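You operate a simulated robot arm through the tools that you are given. There is no shell and no other tool.

You run a simulated robot arm. Do the job below in one go: nothing can be reset, and whatever is moved stays where it is left.

Task
Pull the orange plug from the seat bore, then plug head, seat and stay bores from the plug stand.
Fine: each plug pushed home; orange plug on the table by the lug stand.
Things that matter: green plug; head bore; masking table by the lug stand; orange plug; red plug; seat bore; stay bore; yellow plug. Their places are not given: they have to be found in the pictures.

It is judged by the outcome, as a careful person would: the job done as asked, and still so three seconds after it is handed in. It fails if anything else is knocked over, pushed out of place, dropped, spilled or broken.

Robot
A 6-joint arm with a two-finger gripper, fixed in place. Base frame: the origin is on the floor under the middle of its stand, x ahead of it, y to its left, z up. Units: m, rad, N and s.
It reaches about 1.417 m from its shoulder. Its first joint turns from -2.897 to 2.897 rad. Payload 3.43 kg.
Tool frame: the origin (TCP) lies between the finger pads and is the grasp point; the fingertips stand 0.02 m ahead of it; z points along the fingers, y is the line along which they close. The gripper opens to 0.19 m; its body begins 0.248 m behind the TCP.
Orientation is that of the tool frame in the base frame, as a unit quaternion [w, x, y, z]. With the fingers straight down and closing along the base's y, the tool's x points along the base's -x, its y along +y and its z along -z.

Tools
- The arm moves only by the tool jog_arm. Its argument "moves" is one flat list of numbers, 7 for each row, row after row: the turn, a rotation vector about the tool's x, y, z in rad, then the shift along the tool's x, y, z in m, then the finger opening in m, from 0 to 0.19. In form: [wx, wy, wz, x, y, z, claw, wx, wy, wz, x, y, z, claw, ...]. A call has 1 to 20 rows; each row shifts and turns the commanded pose from where the row before left it, along the tool's axes as they then stand. Rows are played at 5 a second. More than 0.05 m and 0.15 rad between two rows, or a gripper value outside its range, and nothing of the call is played. A pose out of reach is approached as far as the arm can. The call stops where the force on the tool passes 40 N (or 10 N more than at its start, if that is more) or the arm is blocked; 0.2 s more then pass. The fingers move at their own pace (about 0.153 m/s each) and stop on an object; they squeeze with about 34 N. The grip force told is the motor's: it shows also when the fingers shut on nothing. Time passes only in rows, and 0.2 s behind the last, so rows that do not move let the fingers close. It gives the time, the measured TCP pose, the force on the tool (base axes), the opening and the grip force at its end, in the units of the frame above (readings bear some noise), with the torque about the TCP (base axes, N m) and any sound that the robot's microphone picked up.
- Cameras (640 x 400 px; columns grow to the right, rows downward): "scene" is fixed at [0.2194, -0.501, 1.6527]; the picture's right is [0.77, -0.64, 0.00], its down [-0.37, -0.45, -0.81] and it looks along [0.52, 0.63, -0.58] (base axes); focal length 342 px, centre (320, 200). "wrist" rides on the gripper at [0.07, -0.008, -0.288] in the tool frame; the picture's right is [0.12, 0.99, 0.00], its down [-0.96, 0.12, -0.25] and it looks along [-0.24, 0.03, 0.97] (tool axes); focal length 261 px, centre (320, 200).
- snapshot(camera): a new picture of that camera. It takes no simulated time.
- slide_trunk(by): moves the trunk up (or, below 0, down) by that many m; the arm rides with it, the base frame stays. It gives what a move gives, with no picture.
- pixel_to_xyz(camera, pixels): for up to 12 pixels [column, row] of the newest picture of that camera ("zoom" is the newest enlarged one), the place [x, y, z] in the base frame of the surface seen there, good to about 0.002 m. It takes no simulated time.
- close_up(camera, box): a new picture of the part [left, top, right, bottom] of that camera's present view, enlarged. It takes no simulated time.
- job_done(): hands the job in; it is judged then, once.

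Leave the gripper open and the arm clear of the work at the hand-in unless told otherwise.

The tools are called after "Request:" as a command line: name --argument value ..., lists and objects as JSON in quotes. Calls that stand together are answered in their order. jog_arm: Moves the arm, as the interface text tells. Its arguments: {"type":"object","properties":{"moves":{"type":"array","items":{"type":"number"}}},"required":["moves"]} The other tools are called the same way: slide_trunk (by) moves the trunk up or down; snapshot (camera) takes a picture; pixel_to_xyz (camera, pixels) gives the place of the surface under pixels of a picture; close_up (camera, box) takes an enlarged picture of a part of a camera's view; job_done () hands the job in.

At the start:

```text
clock: 0.0
eef_pos: [0.6701, 0.2975, 1.259]
tcp_rot: [0.001, 0.001, 1.0, 0.0]
ft_force: [-0.3, -0.8, -0.4]
moment: [0.01, -0.02, 0.01]
finger_gap: 0.1899
finger_force: 0.0
trunk travel left (down, up): [-0.25, 0.19]
```

scene: 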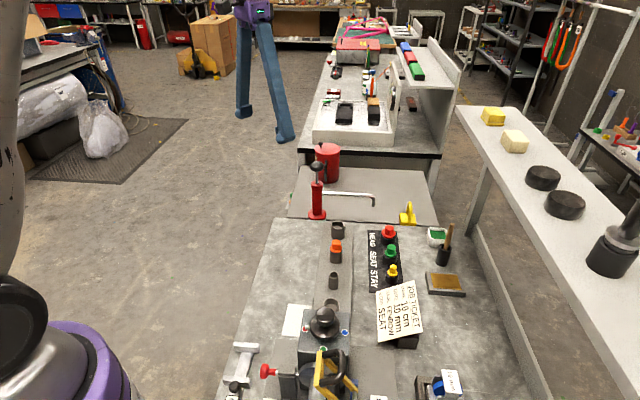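
wrist: 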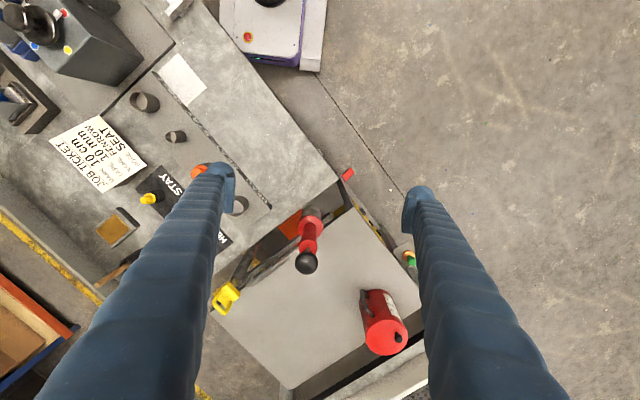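

I can see a bench with a row of bores (around column 335, rows 225-310), an orange plug in one of them (335,247), and a plug stand labelled HEAD SEAT STAY with red, green and yellow plugs (388-394, 230-275). I'll enlarge these areas first.

Request:
close_up --camera "scene" --box '[280, 210, 480, 335]'

Request:
close_up --camera "wrist" --box '[40, 50, 280, 250]'

Request:
close_up --camera "scene" --box '[220, 280, 480, 400]'

```text
3.20 times, centred on (380, 272) of scene
```

zoom: 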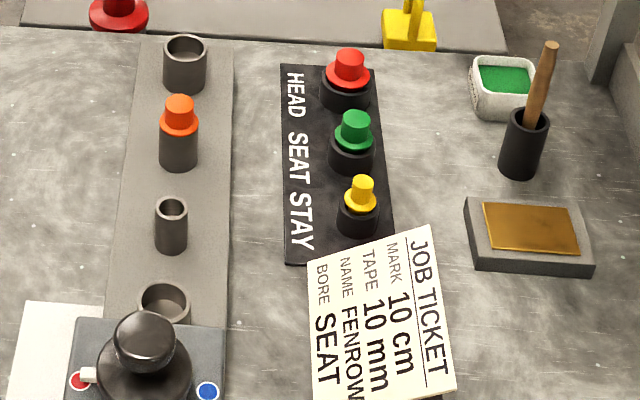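

```text
2.00 times, centred on (160, 150) of wrist
```

zoom: 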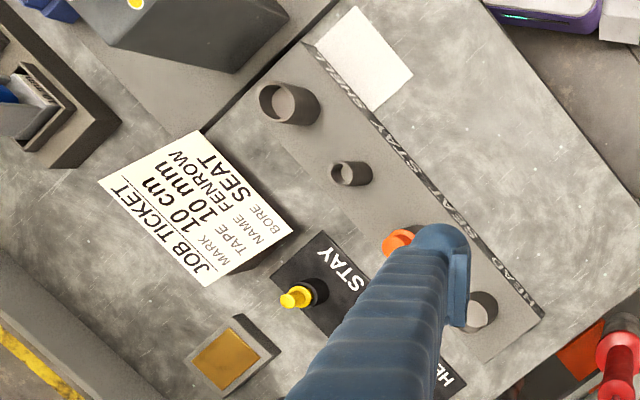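

```text
2.46 times, centred on (350, 340) of scene
```

zoom: 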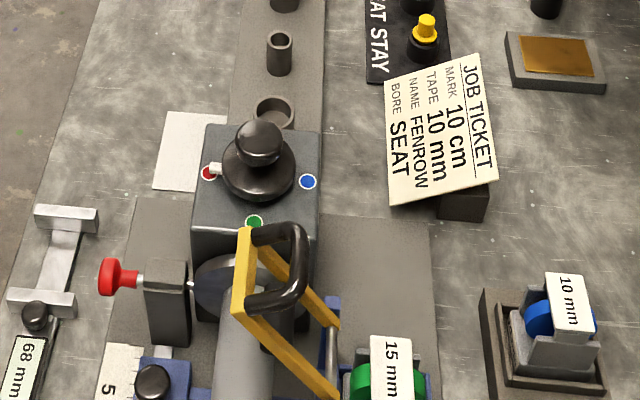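

The strip on the left carries four lugs labelled HEAD, SEAT, STAY, SHELL. The orange plug sits in the second one (SEAT). The black plug stand holds red, green and yellow. I'll enlarge both stands further and measure them.

Request:
close_up --camera "scene" --box '[310, 215, 420, 284]'

Request:
pixel_to_xyz --camera "scene" --pixels '[[335, 240], [336, 248], [389, 229], [391, 249], [393, 269], [338, 225], [333, 274], [331, 303], [290, 260], [280, 290], [360, 240], [320, 260]]'

Request:
snapshot --camera "wrist"

```text
5.80 times, centred on (365, 250) of scene
```

zoom: 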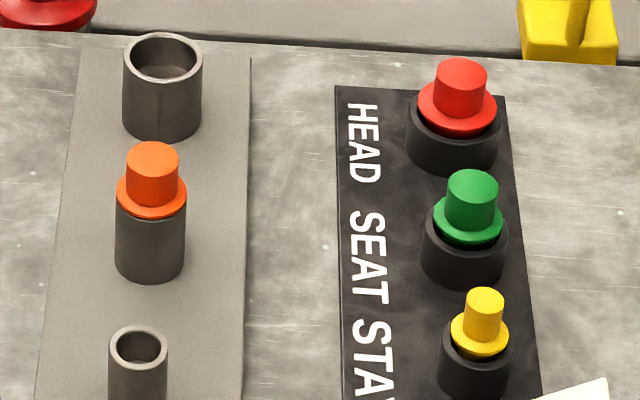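

```text
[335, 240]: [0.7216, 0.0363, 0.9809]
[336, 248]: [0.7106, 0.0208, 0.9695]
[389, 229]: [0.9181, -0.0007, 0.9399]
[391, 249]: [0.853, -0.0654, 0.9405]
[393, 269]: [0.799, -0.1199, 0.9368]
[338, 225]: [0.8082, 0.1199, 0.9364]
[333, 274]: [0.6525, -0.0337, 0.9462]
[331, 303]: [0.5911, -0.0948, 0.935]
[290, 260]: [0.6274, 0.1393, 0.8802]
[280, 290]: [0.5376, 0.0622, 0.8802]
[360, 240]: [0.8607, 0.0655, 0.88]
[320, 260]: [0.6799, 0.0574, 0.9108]
```

```text
taken
```

wrist: 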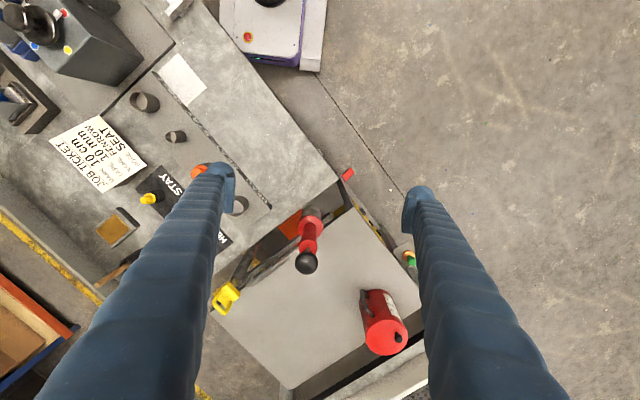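

The table top is at z≈0.880 m. Next I'll measure the plugs, rims and strips on the latest zoom picture.

Request:
pixel_to_xyz --camera "zoom" --pixels '[[152, 155], [128, 158], [178, 158], [152, 190], [120, 195], [184, 195], [150, 212], [150, 240], [150, 270], [90, 250], [220, 250], [55, 250]]'

Request:
pixel_to_xyz --camera "zoom" --pixels '[[462, 72], [440, 75], [484, 75], [462, 100], [462, 126], [462, 155], [473, 184], [473, 212], [473, 240], [484, 298], [484, 325], [484, 352]]'

Request:
pixel_to_xyz --camera "zoom" --pixels '[[126, 56], [199, 56], [162, 36], [162, 79], [162, 65], [162, 110], [111, 346], [165, 346], [138, 329], [138, 363], [138, 350], [138, 380]]'

```text
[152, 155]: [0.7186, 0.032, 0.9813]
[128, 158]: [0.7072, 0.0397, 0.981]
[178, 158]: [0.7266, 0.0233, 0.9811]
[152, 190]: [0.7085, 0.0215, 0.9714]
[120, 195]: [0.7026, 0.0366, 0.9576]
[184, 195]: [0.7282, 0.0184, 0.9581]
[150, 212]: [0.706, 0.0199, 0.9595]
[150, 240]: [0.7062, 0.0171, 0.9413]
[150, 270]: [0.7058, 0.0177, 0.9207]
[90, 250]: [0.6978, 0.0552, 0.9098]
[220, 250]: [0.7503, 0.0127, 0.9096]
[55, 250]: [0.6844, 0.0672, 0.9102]
```

```text
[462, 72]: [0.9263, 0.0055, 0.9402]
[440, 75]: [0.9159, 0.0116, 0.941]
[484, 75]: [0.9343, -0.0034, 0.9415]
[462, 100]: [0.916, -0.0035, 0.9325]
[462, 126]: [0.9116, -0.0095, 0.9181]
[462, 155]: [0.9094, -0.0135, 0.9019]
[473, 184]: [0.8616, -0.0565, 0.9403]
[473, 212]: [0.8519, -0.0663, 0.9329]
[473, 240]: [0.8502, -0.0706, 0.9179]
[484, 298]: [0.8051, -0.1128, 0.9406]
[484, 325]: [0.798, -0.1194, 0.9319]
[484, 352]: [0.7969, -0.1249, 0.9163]
```

```text
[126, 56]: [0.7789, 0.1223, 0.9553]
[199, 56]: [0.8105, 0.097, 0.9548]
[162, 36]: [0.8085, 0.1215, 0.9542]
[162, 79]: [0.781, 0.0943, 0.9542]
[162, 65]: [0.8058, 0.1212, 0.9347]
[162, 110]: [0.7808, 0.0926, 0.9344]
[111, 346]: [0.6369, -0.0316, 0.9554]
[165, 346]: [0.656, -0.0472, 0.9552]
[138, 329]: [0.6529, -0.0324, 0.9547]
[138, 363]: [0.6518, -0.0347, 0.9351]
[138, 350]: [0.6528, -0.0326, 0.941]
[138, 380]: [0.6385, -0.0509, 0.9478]
```

The lug strip top is at z≈0.910, the lug rims at 0.955, and the orange knob top at 0.981 near (0.718, 0.032). Both rows run at about 45° in the base frame. I'll check the heights of nearby obstacles (press knob, handle, ticket, grip handle, tins) before moving.

Request:
pixel_to_xyz --camera "scene" --pixels '[[324, 315], [330, 365], [385, 290], [415, 285], [410, 335], [447, 230], [410, 205], [318, 165], [328, 148], [400, 345], [450, 375], [236, 385]]'

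Request:
close_up --camera "scene" --box '[270, 130, 470, 255]'

```text
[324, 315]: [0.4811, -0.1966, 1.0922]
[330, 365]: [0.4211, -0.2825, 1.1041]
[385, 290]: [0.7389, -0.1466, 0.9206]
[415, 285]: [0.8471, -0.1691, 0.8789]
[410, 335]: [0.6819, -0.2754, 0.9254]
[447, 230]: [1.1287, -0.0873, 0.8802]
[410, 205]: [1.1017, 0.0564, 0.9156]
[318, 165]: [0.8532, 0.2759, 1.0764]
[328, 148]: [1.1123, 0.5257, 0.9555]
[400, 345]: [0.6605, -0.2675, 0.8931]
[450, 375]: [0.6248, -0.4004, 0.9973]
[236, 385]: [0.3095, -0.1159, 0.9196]
```

```text
3.20 times, centred on (370, 192) of scene
```

zoom: 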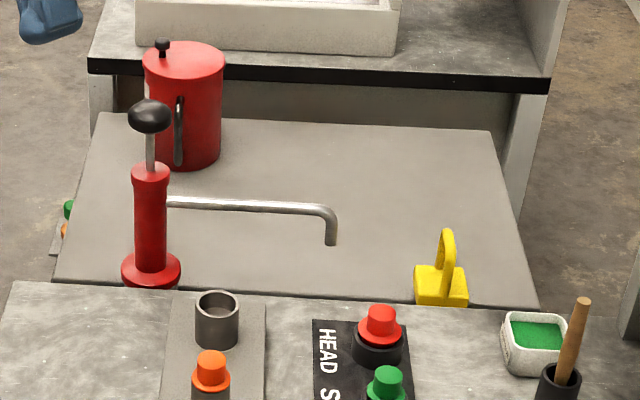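

The tallest nearby objects are the red pump (0.853, 0.276, top ~1.08) and the press knob (0.48, -0.20, top ~1.09). At z≈1.26 I'm clear of both. Next I'll move over the lug strip, then turn the tool 45° so the fingers close across the row.

Request:
jog_arm --moves '[0, 0, 0, -0.008, -0.044, 0, 0.19, 0, 0, 0, -0.008, -0.044, 0, 0.19, 0, 0, 0, -0.008, -0.044, 0, 0.19, 0, 0, 0, -0.008, -0.044, 0, 0.19, 0, 0, 0, -0.008, -0.044, 0, 0.19, 0, 0, 0, -0.008, -0.044, 0, 0.19, 0, 0, -0.131, 0, 0, 0, 0.19, 0, 0, -0.131, 0, 0, 0, 0.19, 0, 0, -0.131, 0, 0, 0, 0.19, 0, 0, -0.131, 0, 0, 0, 0.19, 0, 0, -0.131, 0, 0, 0, 0.19, 0, 0, -0.131, 0, 0, 0, 0.12, 0, 0, 0, 0, 0, 0, 0.12, 0, 0, 0, 0, 0, 0, 0.12]'

Request:
snapshot --camera "wrist"

Request:
snapshot --camera "scene"

```text
clock: 3.0
eef_pos: [0.7185, 0.0336, 1.2587]
tcp_rot: [-0.001, -0.383, 0.924, 0.001]
ft_force: [0.1, 0.1, 0.9]
moment: [0.0, -0.01, 0.0]
finger_gap: 0.1203
finger_force: 0.0
trunk travel left (down, up): [-0.25, 0.19]
```

```text
taken
```

wrist: 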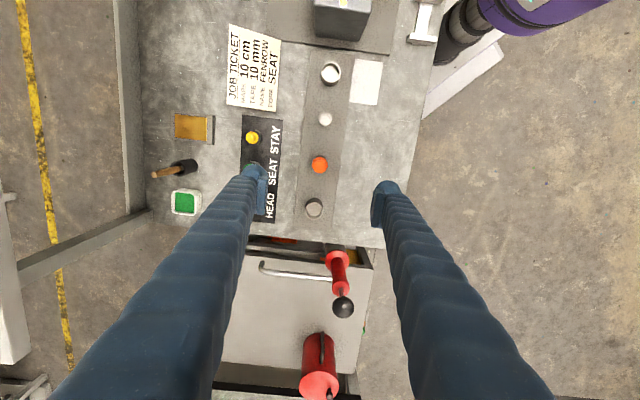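

```text
taken
```

scene: 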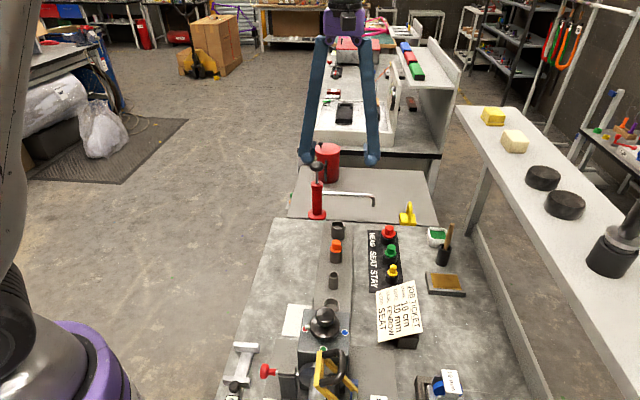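

The pose is as commanded. I'll enlarge the wrist view around the lug strip and the plug stand.

Request:
close_up --camera "wrist" --box '[220, 50, 400, 230]'

Request:
pixel_to_xyz --camera "wrist" --pixels '[[319, 163], [325, 119], [314, 207], [331, 73], [252, 137], [252, 160], [380, 210]]'

```text
2.22 times, centred on (310, 140) of wrist
```

zoom: 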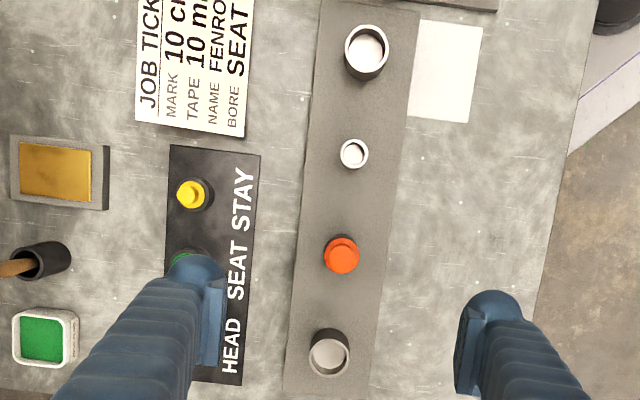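

```text
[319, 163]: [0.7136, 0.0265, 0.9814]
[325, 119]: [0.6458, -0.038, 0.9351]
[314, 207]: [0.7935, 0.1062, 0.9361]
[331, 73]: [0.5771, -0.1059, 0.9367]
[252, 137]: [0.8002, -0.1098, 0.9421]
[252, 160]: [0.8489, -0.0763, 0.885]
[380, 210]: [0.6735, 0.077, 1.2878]
```

The bores' floors read z≈0.935 against rims at 0.955, so they are about 20 mm deep. I'll lower to z≈1.09, still above everything near here, for a more accurate look.

Request:
jog_arm --moves '[0, 0, 0, 0, 0, 0.042, 0.12, 0, 0, 0, 0, 0, 0.042, 0.12, 0, 0, 0, 0, 0, 0.042, 0.12, 0, 0, 0, 0, 0, 0.042, 0.12, 0, 0, 0, 0, 0, 0, 0.12, 0, 0, 0, 0, 0, 0, 0.12]'

Request:
snapshot --camera "wrist"

Request:
close_up --camera "wrist" --box '[240, 80, 400, 240]'

```text
clock: 4.4
eef_pos: [0.7193, 0.0334, 1.0915]
tcp_rot: [0.0, -0.384, 0.924, 0.0]
ft_force: [0.6, -0.5, -0.8]
moment: [0.02, 0.02, -0.05]
finger_gap: 0.1199
finger_force: 0.1
trunk travel left (down, up): [-0.25, 0.19]
```

```text
taken
```

wrist: 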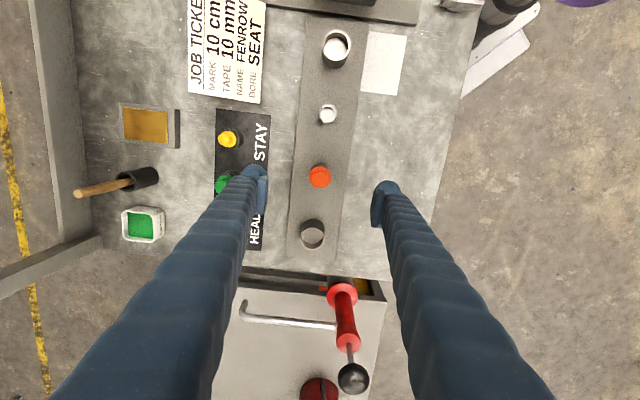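

```text
2.50 times, centred on (320, 160) of wrist
```

zoom: 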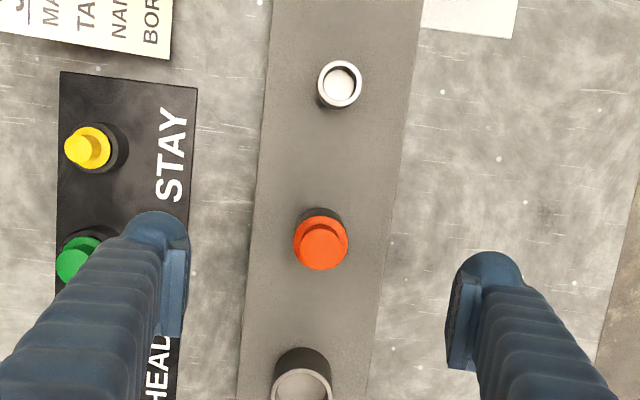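

I'll take tighter enlargements of the orange plug and the stay and head lugs so I can find their centres.

Request:
close_up --camera "wrist" --box '[288, 160, 352, 200]'

Request:
close_up --camera "wrist" --box '[280, 90, 376, 150]'

Request:
close_up --camera "wrist" --box '[272, 205, 352, 255]'

```text
10.00 times, centred on (320, 180) of wrist
```

zoom: 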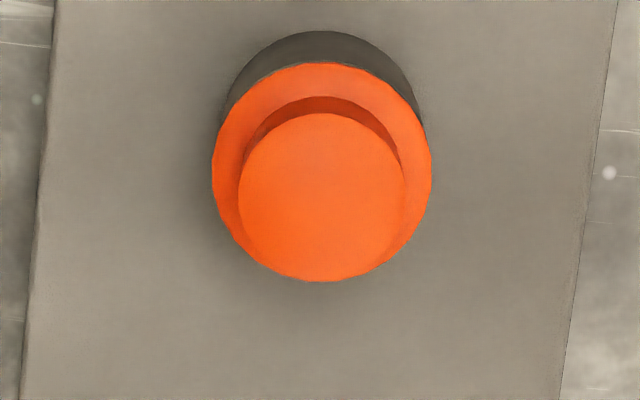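

```text
6.67 times, centred on (328, 120) of wrist
```

zoom: 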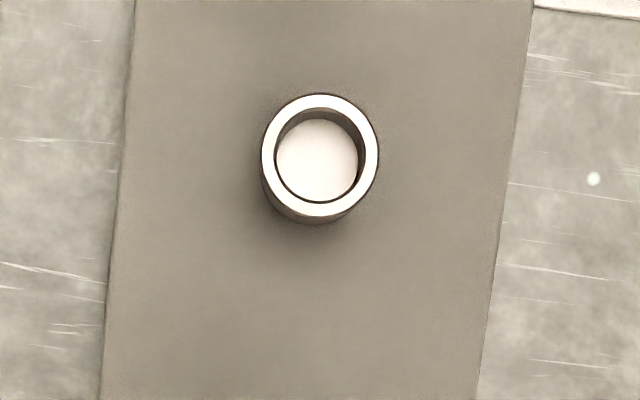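

```text
8.00 times, centred on (312, 230) of wrist
```

zoom: 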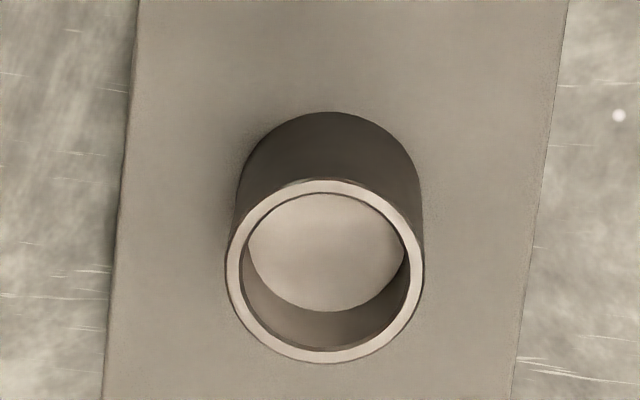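

My readings, as offsets from the TCP along the tool axes:
- Orange knob: centre +3.5 mm in x, about 0 in y; diameter ≈25.5 mm; flange ≈35 mm.
- Stay bore: +0.104 m in x; inner diameter ≈20 mm.
- Head bore: -0.106 m in x; inner diameter ≈36.5 mm.

Next I'll shift 3.5 mm and descend so the fingertips end just above the orange flange, with the TCP at about 0.983.

Request:
jog_arm --moves '[0, 0, 0, 0.0035, 0.0003, 0, 0.09, 0, 0, 0, 0, 0, 0.03, 0.08, 0, 0, 0, 0, 0, 0.03, 0.08, 0, 0, 0, 0, 0, 0.025, 0.08, 0, 0, 0, 0, 0, 0.02, 0.08, 0, 0, 0, 0, 0, 0.003, 0.08, 0, 0, 0, 0, 0, 0, 0.08]'

Request:
close_up --camera "wrist" --box '[240, 120, 400, 220]'

Request:
close_up --camera "scene" --box '[290, 190, 400, 290]'

```text
clock: 6.0
eef_pos: [0.716, 0.0308, 0.9819]
tcp_rot: [0.0, -0.384, 0.924, 0.0]
ft_force: [0.1, 1.1, 0.0]
moment: [0.0, -0.04, 0.01]
finger_gap: 0.0799
finger_force: 0.0
trunk travel left (down, up): [-0.25, 0.19]
```

```text
4.00 times, centred on (320, 170) of wrist
```

zoom: 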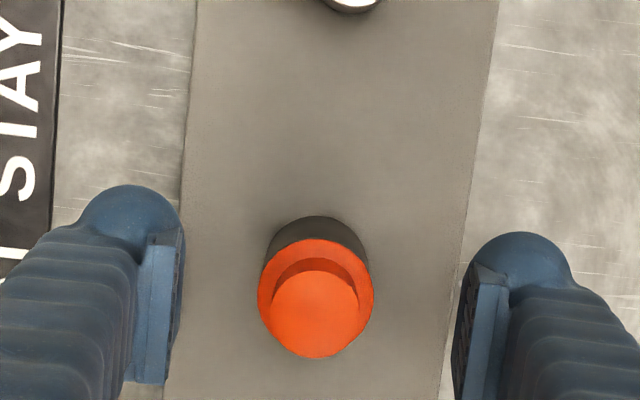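

```text
4.00 times, centred on (345, 240) of scene
```

zoom: 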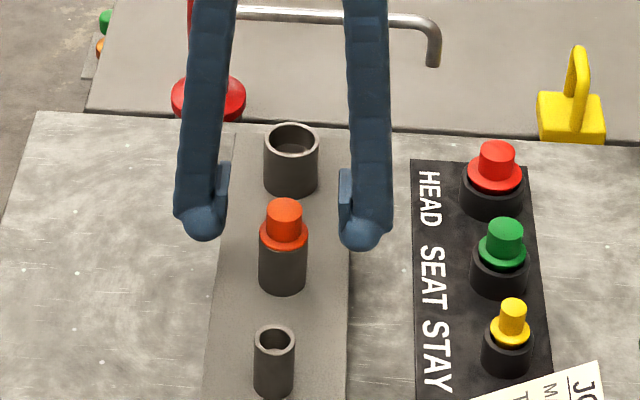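

I'll check the fingertip height against the flange before closing.

Request:
pixel_to_xyz --camera "zoom" --pixels '[[203, 235], [203, 225], [360, 243], [360, 235], [344, 230], [283, 243], [283, 205], [226, 205]]'

```text
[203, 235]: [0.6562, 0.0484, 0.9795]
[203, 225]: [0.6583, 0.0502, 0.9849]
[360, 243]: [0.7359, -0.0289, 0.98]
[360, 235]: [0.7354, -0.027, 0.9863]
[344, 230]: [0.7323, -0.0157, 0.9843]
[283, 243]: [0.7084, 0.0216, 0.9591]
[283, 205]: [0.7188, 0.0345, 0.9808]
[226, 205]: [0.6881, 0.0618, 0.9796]
```

Request:
close_up --camera "scene" --box '[324, 220, 364, 260]'

Request:
pixel_to_xyz --camera "zoom" --pixels '[[300, 200], [320, 200], [340, 200], [360, 200], [380, 200], [400, 200], [320, 240], [340, 260], [360, 280], [400, 280], [420, 260], [320, 160]]'

```text
10.00 times, centred on (344, 240) of scene
```

zoom: 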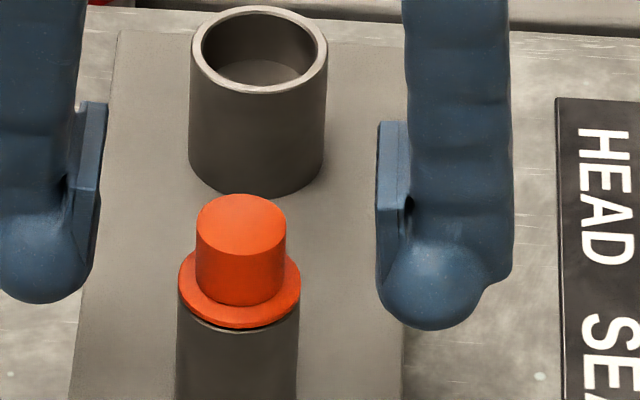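

```text
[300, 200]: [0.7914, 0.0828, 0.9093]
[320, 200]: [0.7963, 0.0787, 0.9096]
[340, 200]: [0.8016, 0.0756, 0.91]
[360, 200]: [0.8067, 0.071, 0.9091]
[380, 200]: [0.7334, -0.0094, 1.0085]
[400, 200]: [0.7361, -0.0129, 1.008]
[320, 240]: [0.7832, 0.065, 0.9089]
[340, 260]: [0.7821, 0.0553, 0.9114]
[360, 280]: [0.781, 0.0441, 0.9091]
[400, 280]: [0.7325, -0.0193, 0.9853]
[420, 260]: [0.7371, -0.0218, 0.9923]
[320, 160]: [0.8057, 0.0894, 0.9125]
```

Request:
pixel_to_xyz --camera "zoom" --pixels '[[381, 285], [383, 300], [390, 312], [400, 320], [415, 326], [435, 327], [379, 240], [379, 130], [395, 130], [240, 300], [240, 215], [240, 322]]'

```text
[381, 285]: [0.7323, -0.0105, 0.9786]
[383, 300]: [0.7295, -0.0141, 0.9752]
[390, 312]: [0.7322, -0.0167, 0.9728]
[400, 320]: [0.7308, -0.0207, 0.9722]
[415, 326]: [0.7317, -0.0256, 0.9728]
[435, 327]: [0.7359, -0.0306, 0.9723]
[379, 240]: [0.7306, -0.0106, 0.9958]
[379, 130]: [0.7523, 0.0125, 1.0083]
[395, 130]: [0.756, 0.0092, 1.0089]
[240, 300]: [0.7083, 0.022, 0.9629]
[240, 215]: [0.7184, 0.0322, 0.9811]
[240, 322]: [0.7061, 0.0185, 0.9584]
```

The finger ends are rounded, and their centre reaches about 0.962, just above the flange top (~0.960). I'll close on the orange knob now.

Request:
jog_arm --moves '[0, 0, 0, 0, 0, 0, 0.04, 0, 0, 0, 0, 0, 0, 0.0, 0, 0, 0, 0, 0, 0, 0.0, 0, 0, 0, 0, 0, 0, 0.0, 0, 0, 0, 0, 0, 0, 0.0]'

Request:
close_up --camera "scene" --box '[310, 215, 374, 255]'

```text
clock: 7.2
eef_pos: [0.7165, 0.0306, 0.9822]
tcp_rot: [0.0, -0.383, 0.924, 0.0]
ft_force: [6.4, -8.4, 0.1]
moment: [-0.06, -0.08, -0.04]
finger_gap: 0.0232
finger_force: 33.7
trunk travel left (down, up): [-0.25, 0.19]
```

```text
10.00 times, centred on (342, 235) of scene
```

zoom: 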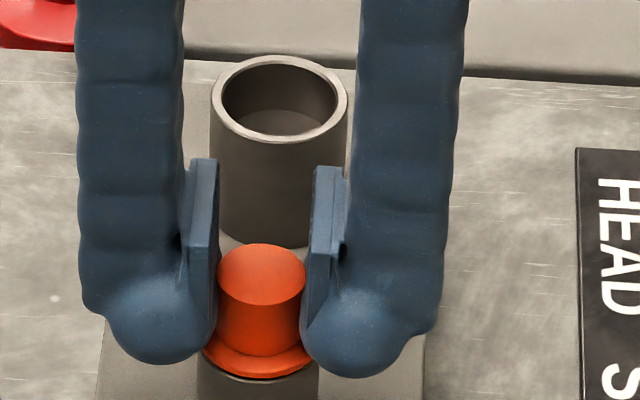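

The grip is on the knob with a gap of 23.2 mm. A sideways load of about 10 N acts along tool -y, so the knob is slightly off-centre. I'll ease 1 mm that way and read again.

Request:
jog_arm --moves '[0, 0, 0, 0, -0.001, 0, 0.0, 0, 0, 0, 0, 0, 0, 0.0]'

```text
clock: 7.8
eef_pos: [0.7159, 0.0303, 0.983]
tcp_rot: [-0.001, -0.384, 0.923, 0.0]
ft_force: [4.8, -4.1, -2.6]
moment: [0.0, -0.07, -0.02]
finger_gap: 0.0229
finger_force: 34.0
trunk travel left (down, up): [-0.25, 0.19]
```

The load has halved to about 6 N. I'll ease another 1 mm in tool -y and then pull straight up in small steps.

Request:
jog_arm --moves '[0, 0, 0, 0, -0.001, 0, 0.0, 0, 0, 0, 0, 0, -0.004, 0.0, 0, 0, 0, 0, 0, -0.004, 0.0, 0, 0, 0, 0, 0, -0.004, 0.0, 0, 0, 0, 0, 0, 0, 0.0]'

Request:
close_up --camera "scene" --box '[310, 215, 374, 255]'

```text
clock: 9.0
eef_pos: [0.7175, 0.0293, 0.9958]
tcp_rot: [0.0, -0.384, 0.923, 0.0]
ft_force: [0.1, -1.1, -0.7]
moment: [0.0, -0.01, -0.01]
finger_gap: 0.0232
finger_force: 33.9
trunk travel left (down, up): [-0.25, 0.19]
```

```text
10.00 times, centred on (342, 235) of scene
```

zoom: 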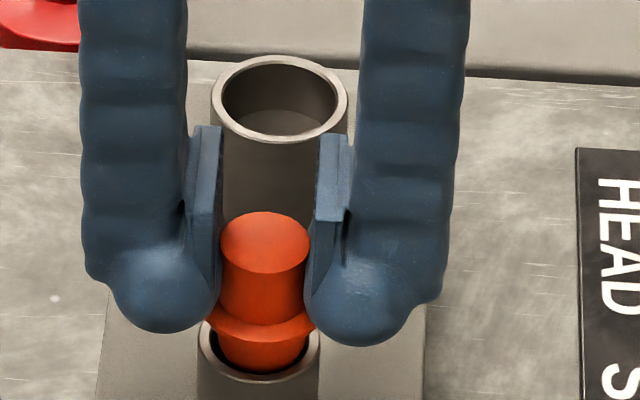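

The plug is coming out with almost no load. I'll keep lifting straight up until the shank clears, then look at it.

Request:
jog_arm --moves '[0, 0, 0, 0, 0, -0.01, 0.0, 0, 0, 0, 0, 0, -0.015, 0.0, 0, 0, 0, 0, 0, -0.02, 0.0, 0, 0, 0, 0, 0, -0.02, 0.0, 0, 0, 0, 0, 0, 0, 0.0]'

Request:
close_up --camera "scene" --box '[300, 200, 380, 250]'

Request:
snapshot --camera "scene"

Request:
close_up --camera "wrist" --box '[240, 120, 400, 220]'

```text
clock: 10.2
eef_pos: [0.7179, 0.0284, 1.0614]
tcp_rot: [-0.002, -0.383, 0.924, -0.001]
ft_force: [-0.6, -0.3, 0.0]
moment: [0.04, 0.01, -0.02]
finger_gap: 0.0229
finger_force: 33.8
trunk travel left (down, up): [-0.25, 0.19]
```

```text
8.00 times, centred on (340, 225) of scene
```

zoom: 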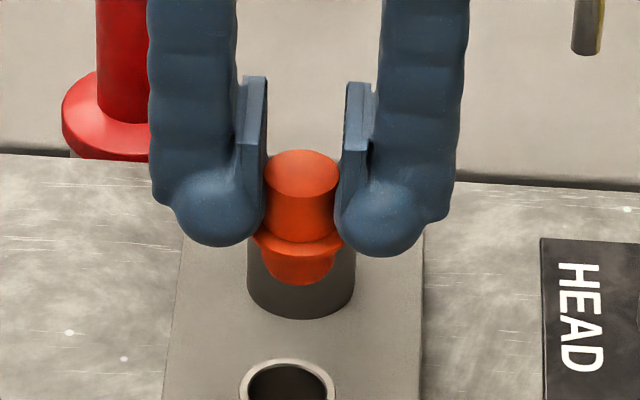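

```text
taken
```

scene: 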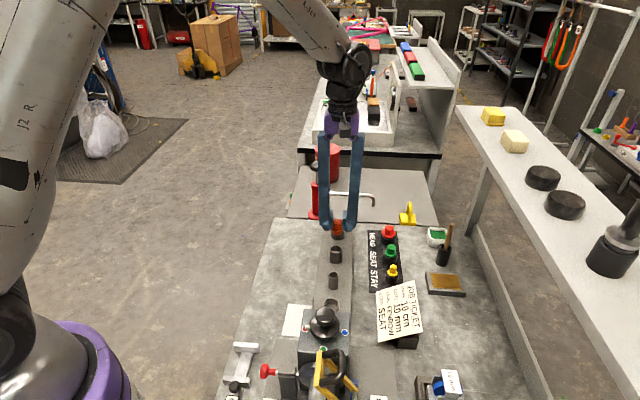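

```text
4.00 times, centred on (320, 170) of wrist
```

zoom: 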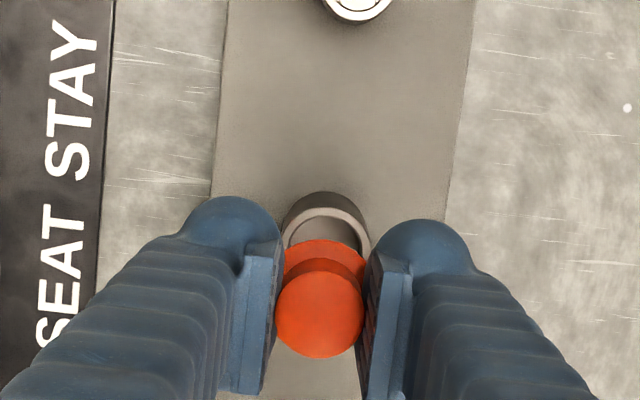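

The plug is out. I'll measure its shank bottom in the scene view so I can set it down gently.

Request:
close_up --camera "scene" --box '[317, 212, 357, 237]'

Request:
pixel_to_xyz --camera "zoom" --pixels '[[320, 110], [320, 150], [320, 200], [320, 230], [320, 250], [320, 270], [320, 290], [320, 300]]'

Request:
pixel_to_xyz --camera "scene" --pixels '[[298, 262], [308, 262], [300, 245], [290, 275], [312, 250], [318, 250], [285, 250], [275, 270]]'

```text
16.00 times, centred on (337, 224) of scene
```

zoom: 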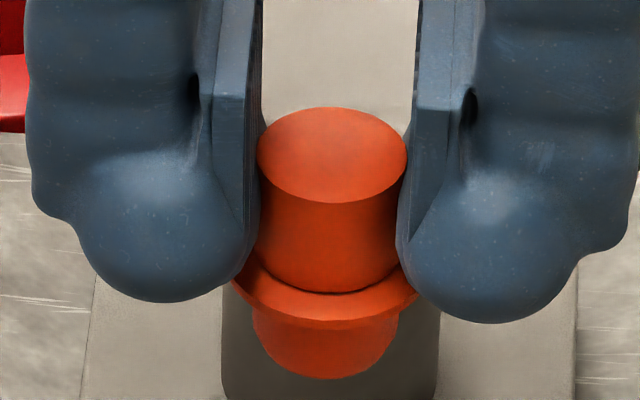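

```text
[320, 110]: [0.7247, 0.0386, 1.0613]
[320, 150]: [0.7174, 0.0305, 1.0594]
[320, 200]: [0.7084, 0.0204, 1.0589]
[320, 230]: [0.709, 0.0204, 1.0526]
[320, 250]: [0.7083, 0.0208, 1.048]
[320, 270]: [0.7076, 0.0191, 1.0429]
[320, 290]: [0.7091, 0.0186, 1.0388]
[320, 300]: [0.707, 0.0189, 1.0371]
```

```text
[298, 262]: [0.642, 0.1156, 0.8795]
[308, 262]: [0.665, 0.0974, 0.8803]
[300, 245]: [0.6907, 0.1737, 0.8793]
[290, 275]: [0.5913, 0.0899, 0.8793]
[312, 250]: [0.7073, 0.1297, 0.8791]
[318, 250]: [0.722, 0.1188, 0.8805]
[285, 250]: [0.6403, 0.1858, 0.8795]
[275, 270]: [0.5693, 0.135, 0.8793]
```

Request:
pixel_to_xyz --camera "zoom" --pixels '[[320, 310], [320, 318], [320, 326], [320, 340], [320, 355], [320, 368], [320, 375], [320, 377]]'

```text
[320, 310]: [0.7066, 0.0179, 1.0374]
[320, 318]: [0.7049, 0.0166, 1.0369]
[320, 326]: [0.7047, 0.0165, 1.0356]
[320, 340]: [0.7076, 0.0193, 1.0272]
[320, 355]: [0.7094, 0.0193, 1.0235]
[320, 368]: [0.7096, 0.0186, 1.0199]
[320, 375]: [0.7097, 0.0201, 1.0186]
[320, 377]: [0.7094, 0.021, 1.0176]
```

The shank bottom is about 44 mm below the TCP and the shank is about 16 mm long. I'll set the plug upright on the free table area beside the lug stand, at about (0.63, 0.116). That is 0.12 m across from the seat lug, so the inner finger clears the strip's edge (half-width ~0.05 m). First I'll shift sideways along tool +y at this height.

Request:
jog_arm --moves '[0, 0, 0, 0, 0.03, 0, 0.0, 0, 0, 0, 0, 0.035, 0, 0.0, 0, 0, 0, 0, 0.035, 0, 0.0, 0, 0, 0, 0, 0.023, 0, 0.0, 0, 0, 0, 0, 0, 0, 0.0, 0, 0, 0, 0, 0, 0.03, 0.0, 0, 0, 0, 0, 0, 0.03, 0.0, 0, 0, 0, 0, 0, 0.03, 0.0, 0, 0, 0, 0, 0, 0.02, 0.0, 0, 0, 0, 0, 0, 0.01, 0.0, 0, 0, 0, 0, 0, 0, 0.0]'

Request:
close_up --camera "scene" --box '[260, 215, 360, 278]'

Request:
snapshot --camera "wrist"

```text
clock: 12.6
eef_pos: [0.6319, 0.1174, 0.9411]
tcp_rot: [0.0, -0.383, 0.924, 0.0]
ft_force: [0.7, 0.0, 0.2]
moment: [0.0, 0.0, -0.02]
finger_gap: 0.0229
finger_force: 34.3
trunk travel left (down, up): [-0.25, 0.19]
```

```text
6.35 times, centred on (310, 246) of scene
```

zoom: 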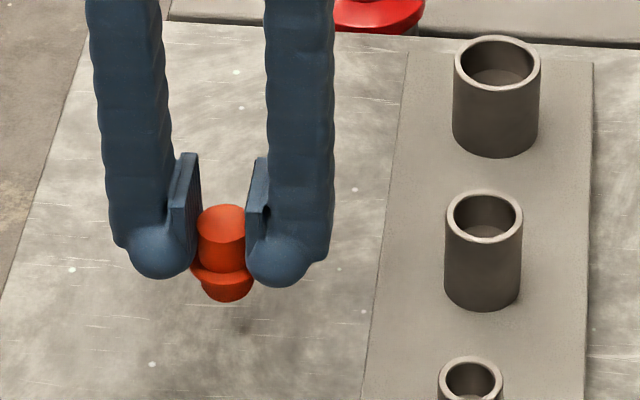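

```text
taken
```

wrist: 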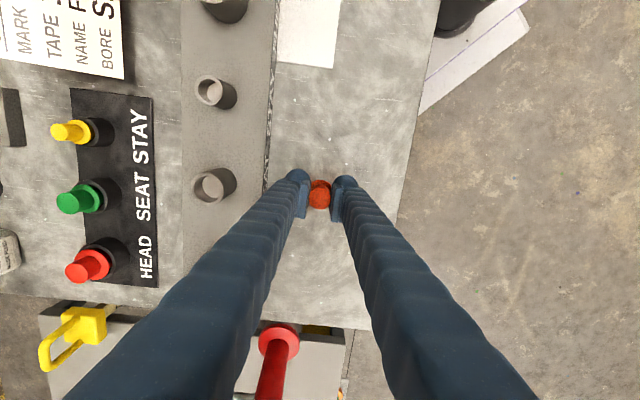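

The plug hangs just above clear table, with a good gap to the strip. I'll lower 14 mm and then take 1 mm steps until it touches.

Request:
jog_arm --moves '[0, 0, 0, 0, 0, 0.008, 0.0, 0, 0, 0, 0, 0, 0.006, 0.0, 0, 0, 0, 0, 0, 0.001, 0.0, 0, 0, 0, 0, 0, 0.001, 0.0, 0, 0, 0, 0, 0, 0.001, 0.0, 0, 0, 0, 0, 0, 0, 0.0]'

Request:
close_up --camera "scene" --box '[270, 225, 334, 265]'

```text
clock: 14.0
eef_pos: [0.6304, 0.1163, 0.9238]
tcp_rot: [0.0, -0.382, 0.924, 0.001]
ft_force: [-0.5, -1.4, 2.1]
moment: [-0.06, 0.03, -0.01]
finger_gap: 0.0228
finger_force: 33.8
trunk travel left (down, up): [-0.25, 0.19]
```

```text
10.00 times, centred on (302, 245) of scene
```

zoom: 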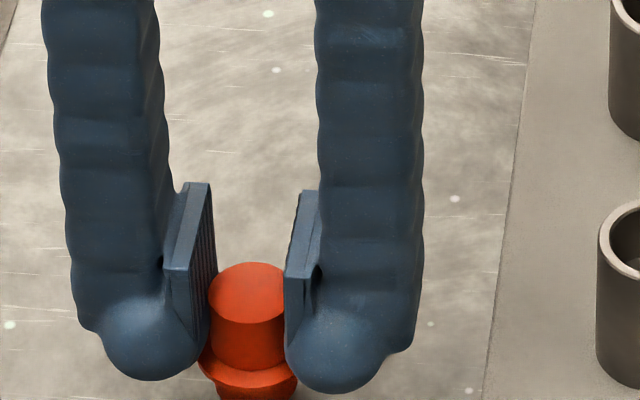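

The upward force is starting at about 2 N. I'll press 1 mm more to confirm contact.

Request:
jog_arm --moves '[0, 0, 0, 0, 0, 0.001, 0.0, 0, 0, 0, 0, 0, 0, 0.0]'

```text
clock: 14.6
eef_pos: [0.6306, 0.1162, 0.923]
tcp_rot: [0.0, -0.383, 0.924, 0.0]
ft_force: [0.5, 1.2, 16.5]
moment: [0.06, -0.05, 0.0]
finger_gap: 0.0232
finger_force: 34.0
trunk travel left (down, up): [-0.25, 0.19]
```

It is firmly on the table (16.5 N). I'll back off 0.8 mm, open to 50 mm, which leaves the inner finger clear of the strip, and rise straight up.

Request:
jog_arm --moves '[0, 0, 0, 0, 0, -0.0008, 0.0, 0, 0, 0, 0, 0, 0, 0.03, 0, 0, 0, 0, 0, 0, 0.045, 0, 0, 0, 0, 0, 0, 0.05, 0, 0, 0, 0, 0, 0, 0.05]'

Request:
close_up --camera "scene" --box '[260, 225, 340, 275]'

```text
clock: 15.8
eef_pos: [0.6311, 0.1171, 0.923]
tcp_rot: [0.0, -0.384, 0.923, 0.0]
ft_force: [0.8, 0.6, 0.3]
moment: [0.03, -0.02, 0.02]
finger_gap: 0.0501
finger_force: 0.1
trunk travel left (down, up): [-0.25, 0.19]
```

```text
8.00 times, centred on (300, 250) of scene
```

zoom: 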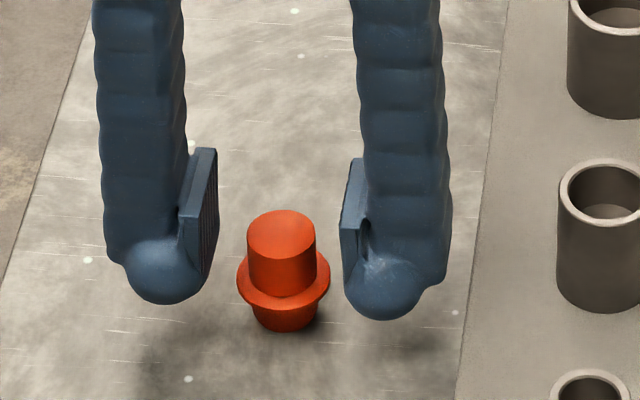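

The orange plug stands upright, free of the fingers. I'll rise to about z=1.09 and go back over the seat lug to measure the bores, with the wrist camera looking straight at it.

Request:
jog_arm --moves '[0, 0, 0, 0, 0, -0.02, 0.05, 0, 0, 0, 0, 0, -0.035, 0.05, 0, 0, 0, 0, 0, -0.04, 0.05, 0, 0, 0, 0, 0, -0.04, 0.05, 0, 0, 0, 0, 0, -0.032, 0.07, 0, 0, 0, 0, -0.04, 0, 0.12, 0, 0, 0, 0, -0.04, 0, 0.12, 0, 0, 0, 0, -0.042, 0, 0.12, 0, 0, 0, 0, 0, 0, 0.12, 0, 0, 0, 0, 0, 0, 0.12]'

Request:
close_up --camera "wrist" --box '[280, 155, 360, 205]'

Request:
snapshot --camera "wrist"

```text
clock: 18.0
eef_pos: [0.7166, 0.029, 1.0884]
tcp_rot: [-0.002, -0.383, 0.924, -0.001]
ft_force: [-0.3, 0.4, -0.2]
moment: [-0.06, -0.01, 0.01]
finger_gap: 0.12
finger_force: 0.1
trunk travel left (down, up): [-0.25, 0.19]
```

```text
8.00 times, centred on (320, 180) of wrist
```

zoom: 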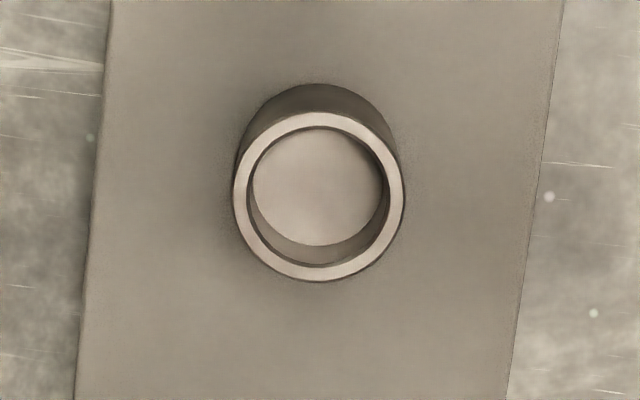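

```text
taken
```

wrist: 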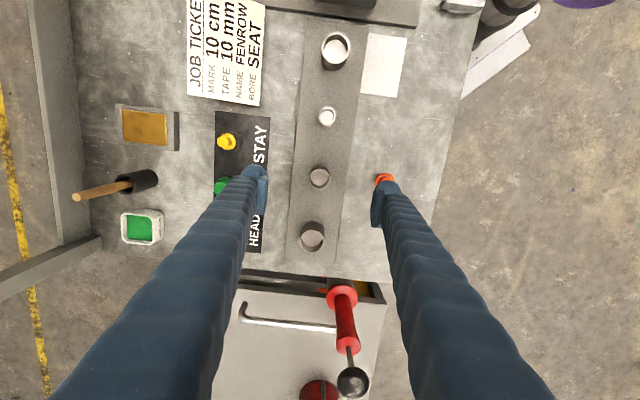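

The seat bore is directly below the TCP (offset under 0.5 mm), with inner diameter ≈28.6 mm and floor at ~0.935. The orange plug stands untouched at (384,178). I'll check the heights of the brush handle, sponge dish and ticket before going over the plug stand.

Request:
pixel_to_xyz --camera "wrist" --pixels '[[80, 192], [100, 187], [122, 182], [140, 180], [143, 228], [228, 141], [220, 184], [200, 85], [255, 95], [240, 130], [222, 120], [265, 118]]'

Request:
close_up --camera "scene" --box '[350, 215, 478, 295]'

```text
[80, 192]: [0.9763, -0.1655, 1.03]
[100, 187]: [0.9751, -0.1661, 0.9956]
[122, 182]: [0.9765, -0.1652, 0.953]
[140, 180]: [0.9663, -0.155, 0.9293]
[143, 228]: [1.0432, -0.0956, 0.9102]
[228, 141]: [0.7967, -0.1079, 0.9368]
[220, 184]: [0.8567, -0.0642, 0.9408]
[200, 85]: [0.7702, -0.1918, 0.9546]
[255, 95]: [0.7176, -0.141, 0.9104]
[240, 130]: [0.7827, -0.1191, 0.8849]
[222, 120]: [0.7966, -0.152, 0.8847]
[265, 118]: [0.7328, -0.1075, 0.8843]
```

```text
5.00 times, centred on (414, 255) of scene
```

zoom: 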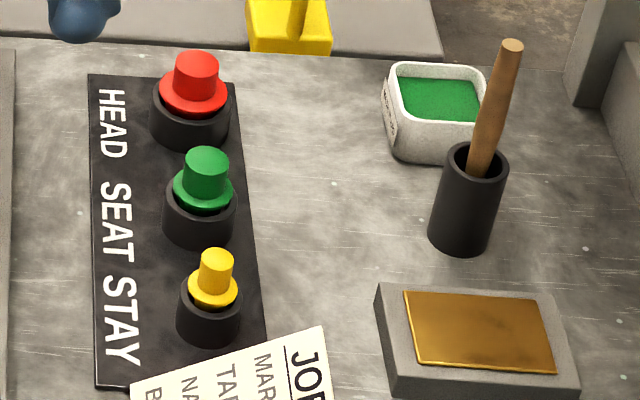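

The brush handle (0.976, -0.165) tops out at 1.03 m, which is clear of the plug row. I'll check the pump pipe and the yellow loop near the red plug too.

Request:
snapshot --camera "scene"

Request:
pixel_to_xyz --camera "scene" --pixels '[[340, 193], [355, 195], [368, 197], [374, 201], [373, 205], [408, 208], [409, 203], [318, 212], [317, 190], [390, 232], [389, 226]]'

```text
taken
```

scene: 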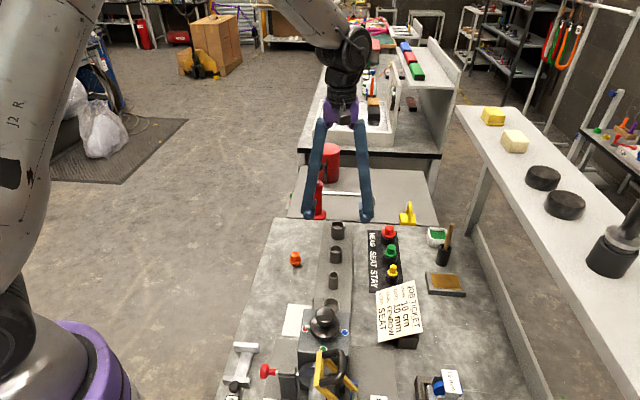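

```text
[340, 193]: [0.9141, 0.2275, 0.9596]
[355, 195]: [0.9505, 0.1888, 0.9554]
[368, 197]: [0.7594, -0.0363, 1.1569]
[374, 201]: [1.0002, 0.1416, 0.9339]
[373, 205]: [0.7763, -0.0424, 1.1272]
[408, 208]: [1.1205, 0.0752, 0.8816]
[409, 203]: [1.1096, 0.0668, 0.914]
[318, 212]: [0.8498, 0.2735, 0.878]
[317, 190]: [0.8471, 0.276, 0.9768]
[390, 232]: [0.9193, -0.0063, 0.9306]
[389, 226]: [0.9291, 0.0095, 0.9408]
```

Everything around the red plug is lower and at least 0.15 m away. I'll move above the red plug at this height.

Request:
jog_arm --moves '[0, 0, 0, -0.0258, -0.033, 0, 0.12, 0, 0, 0, -0.0258, -0.033, 0, 0.12, 0, 0, 0, -0.0258, -0.033, 0, 0.12, 0, 0, 0, -0.0258, -0.033, 0, 0.12, 0, 0, 0, -0.0258, -0.033, 0, 0.12, 0, 0, 0, 0, 0, 0, 0.12, 0, 0, 0, 0, 0, 0, 0.12]'

Request:
snapshot --camera "wrist"

Request:
close_up --camera "wrist" --box '[272, 120, 368, 180]'

```text
clock: 19.6
eef_pos: [0.9261, 0.0021, 1.0892]
tcp_rot: [-0.001, -0.384, 0.924, 0.0]
ft_force: [-0.6, -0.6, -0.5]
moment: [0.0, -0.01, 0.04]
finger_gap: 0.1202
finger_force: 0.1
trunk travel left (down, up): [-0.25, 0.19]
```

```text
taken
```

wrist: 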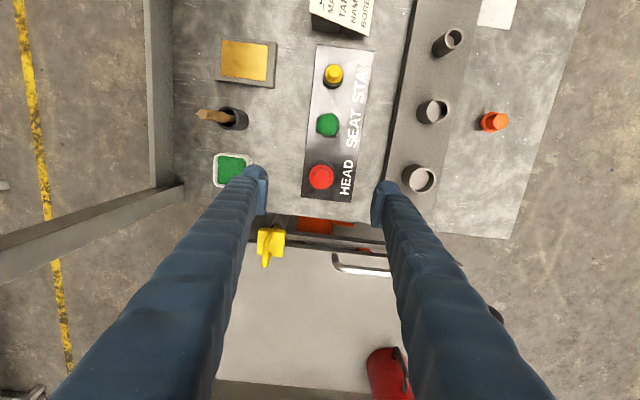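

```text
6.67 times, centred on (320, 150) of wrist
```

zoom: 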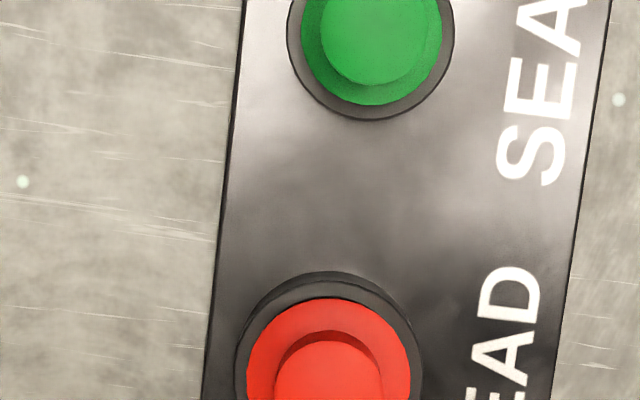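

I'll enlarge on the red plug at (320,177).

Request:
close_up --camera "wrist" --box '[288, 158, 352, 198]'

Request:
close_up --camera "wrist" --box '[295, 105, 359, 145]'

Request:
close_up --camera "wrist" --box '[300, 55, 364, 95]'

```text
10.00 times, centred on (320, 178) of wrist
```

zoom: 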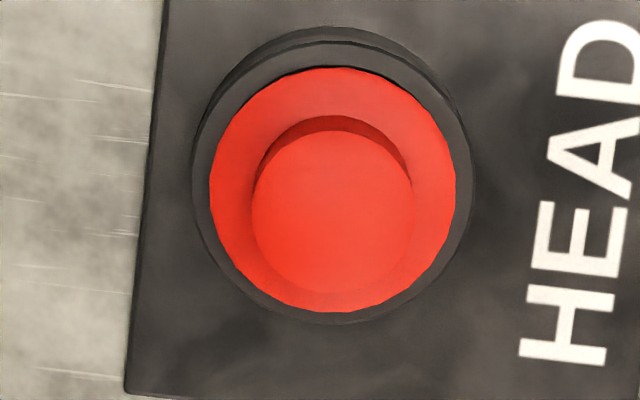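

```text
10.00 times, centred on (327, 125) of wrist
```

zoom: 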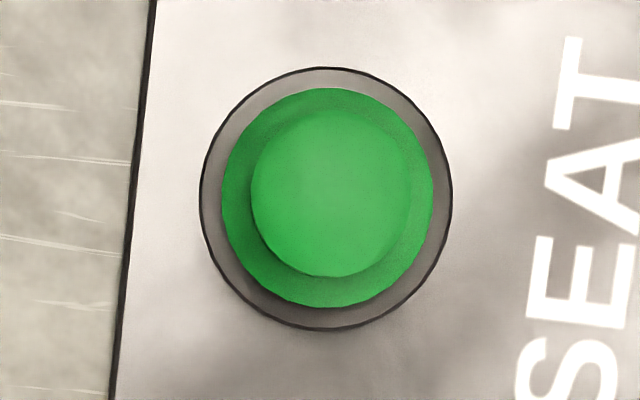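

```text
10.00 times, centred on (332, 75) of wrist
```

zoom: 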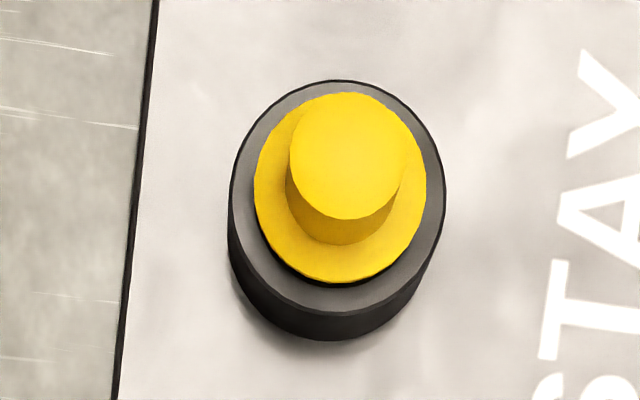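

Red knob centre is at tool (-1.6, +2.8) mm from the TCP, with its top at 0.941 and flange top at about 0.920. I'll centre on it and descend so the fingertips stop just above the flange (TCP ≈0.9425).

Request:
jog_arm --moves '[0, 0, 0, -0.0016, 0.0022, 0, 0.1, 0, 0, 0, 0, 0, 0.035, 0.08, 0, 0, 0, 0, 0, 0.035, 0.08, 0, 0, 0, 0, 0, 0.035, 0.08, 0, 0, 0, 0, 0, 0.025, 0.08, 0, 0, 0, 0, 0, 0.0145, 0.08, 0, 0, 0, 0, 0, 0, 0.08]'

Request:
close_up --camera "wrist" --box '[240, 120, 400, 220]'

Request:
close_up --camera "scene" --box '[340, 195, 436, 255]'

```text
clock: 21.2
eef_pos: [0.9248, 0.0076, 0.9452]
tcp_rot: [0.0, -0.384, 0.923, 0.0]
ft_force: [-0.3, -0.3, 0.2]
moment: [-0.01, 0.04, -0.01]
finger_gap: 0.0799
finger_force: 0.1
trunk travel left (down, up): [-0.25, 0.19]
```

```text
4.00 times, centred on (320, 170) of wrist
```

zoom: 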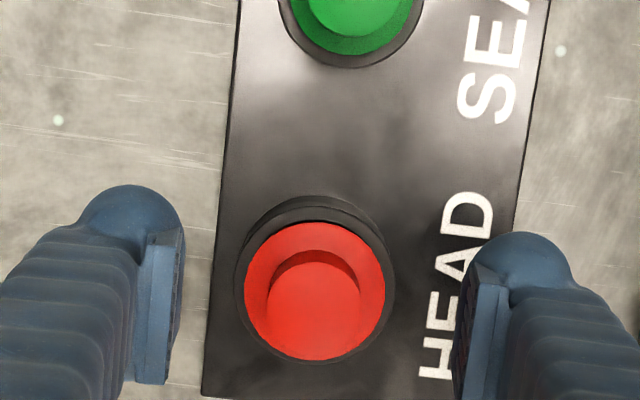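

```text
6.67 times, centred on (388, 225) of scene
```

zoom: 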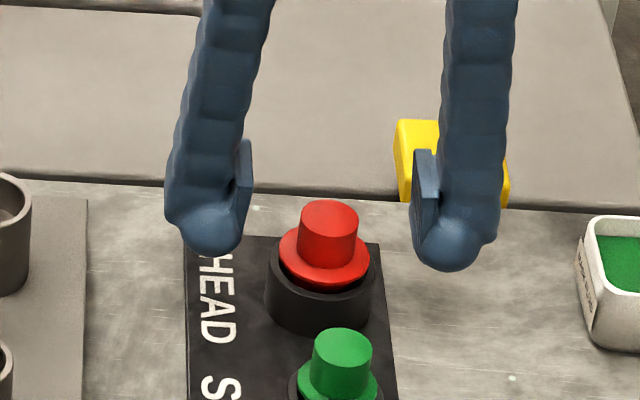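

The knob centre at zoom (313,308) sits about 1.5 mm to the tool -y side of the pads' midpoint (318). I'll correct by -1.7 mm in y, lower 2.5 mm and close.

Request:
jog_arm --moves '[0, 0, 0, 0, -0.0017, 0.0025, 0.08, 0, 0, 0, 0, 0, 0, 0.08, 0, 0, 0, 0, 0, 0, 0.04, 0, 0, 0, 0, 0, 0, 0.0, 0, 0, 0, 0, 0, 0, 0.0, 0, 0, 0, 0, 0, 0, 0.0, 0, 0, 0, 0, 0, 0, 0.0]'

Request:
close_up --camera "scene" --box '[356, 205, 420, 245]'

```text
clock: 22.8
eef_pos: [0.9263, 0.0062, 0.9422]
tcp_rot: [0.0, -0.384, 0.923, 0.0]
ft_force: [0.1, 1.2, -0.8]
moment: [0.02, 0.04, 0.02]
finger_gap: 0.0253
finger_force: 34.3
trunk travel left (down, up): [-0.25, 0.19]
```

```text
10.00 times, centred on (388, 225) of scene
```

zoom: 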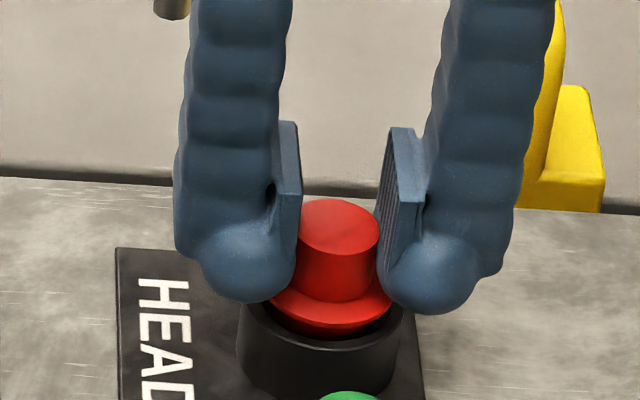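

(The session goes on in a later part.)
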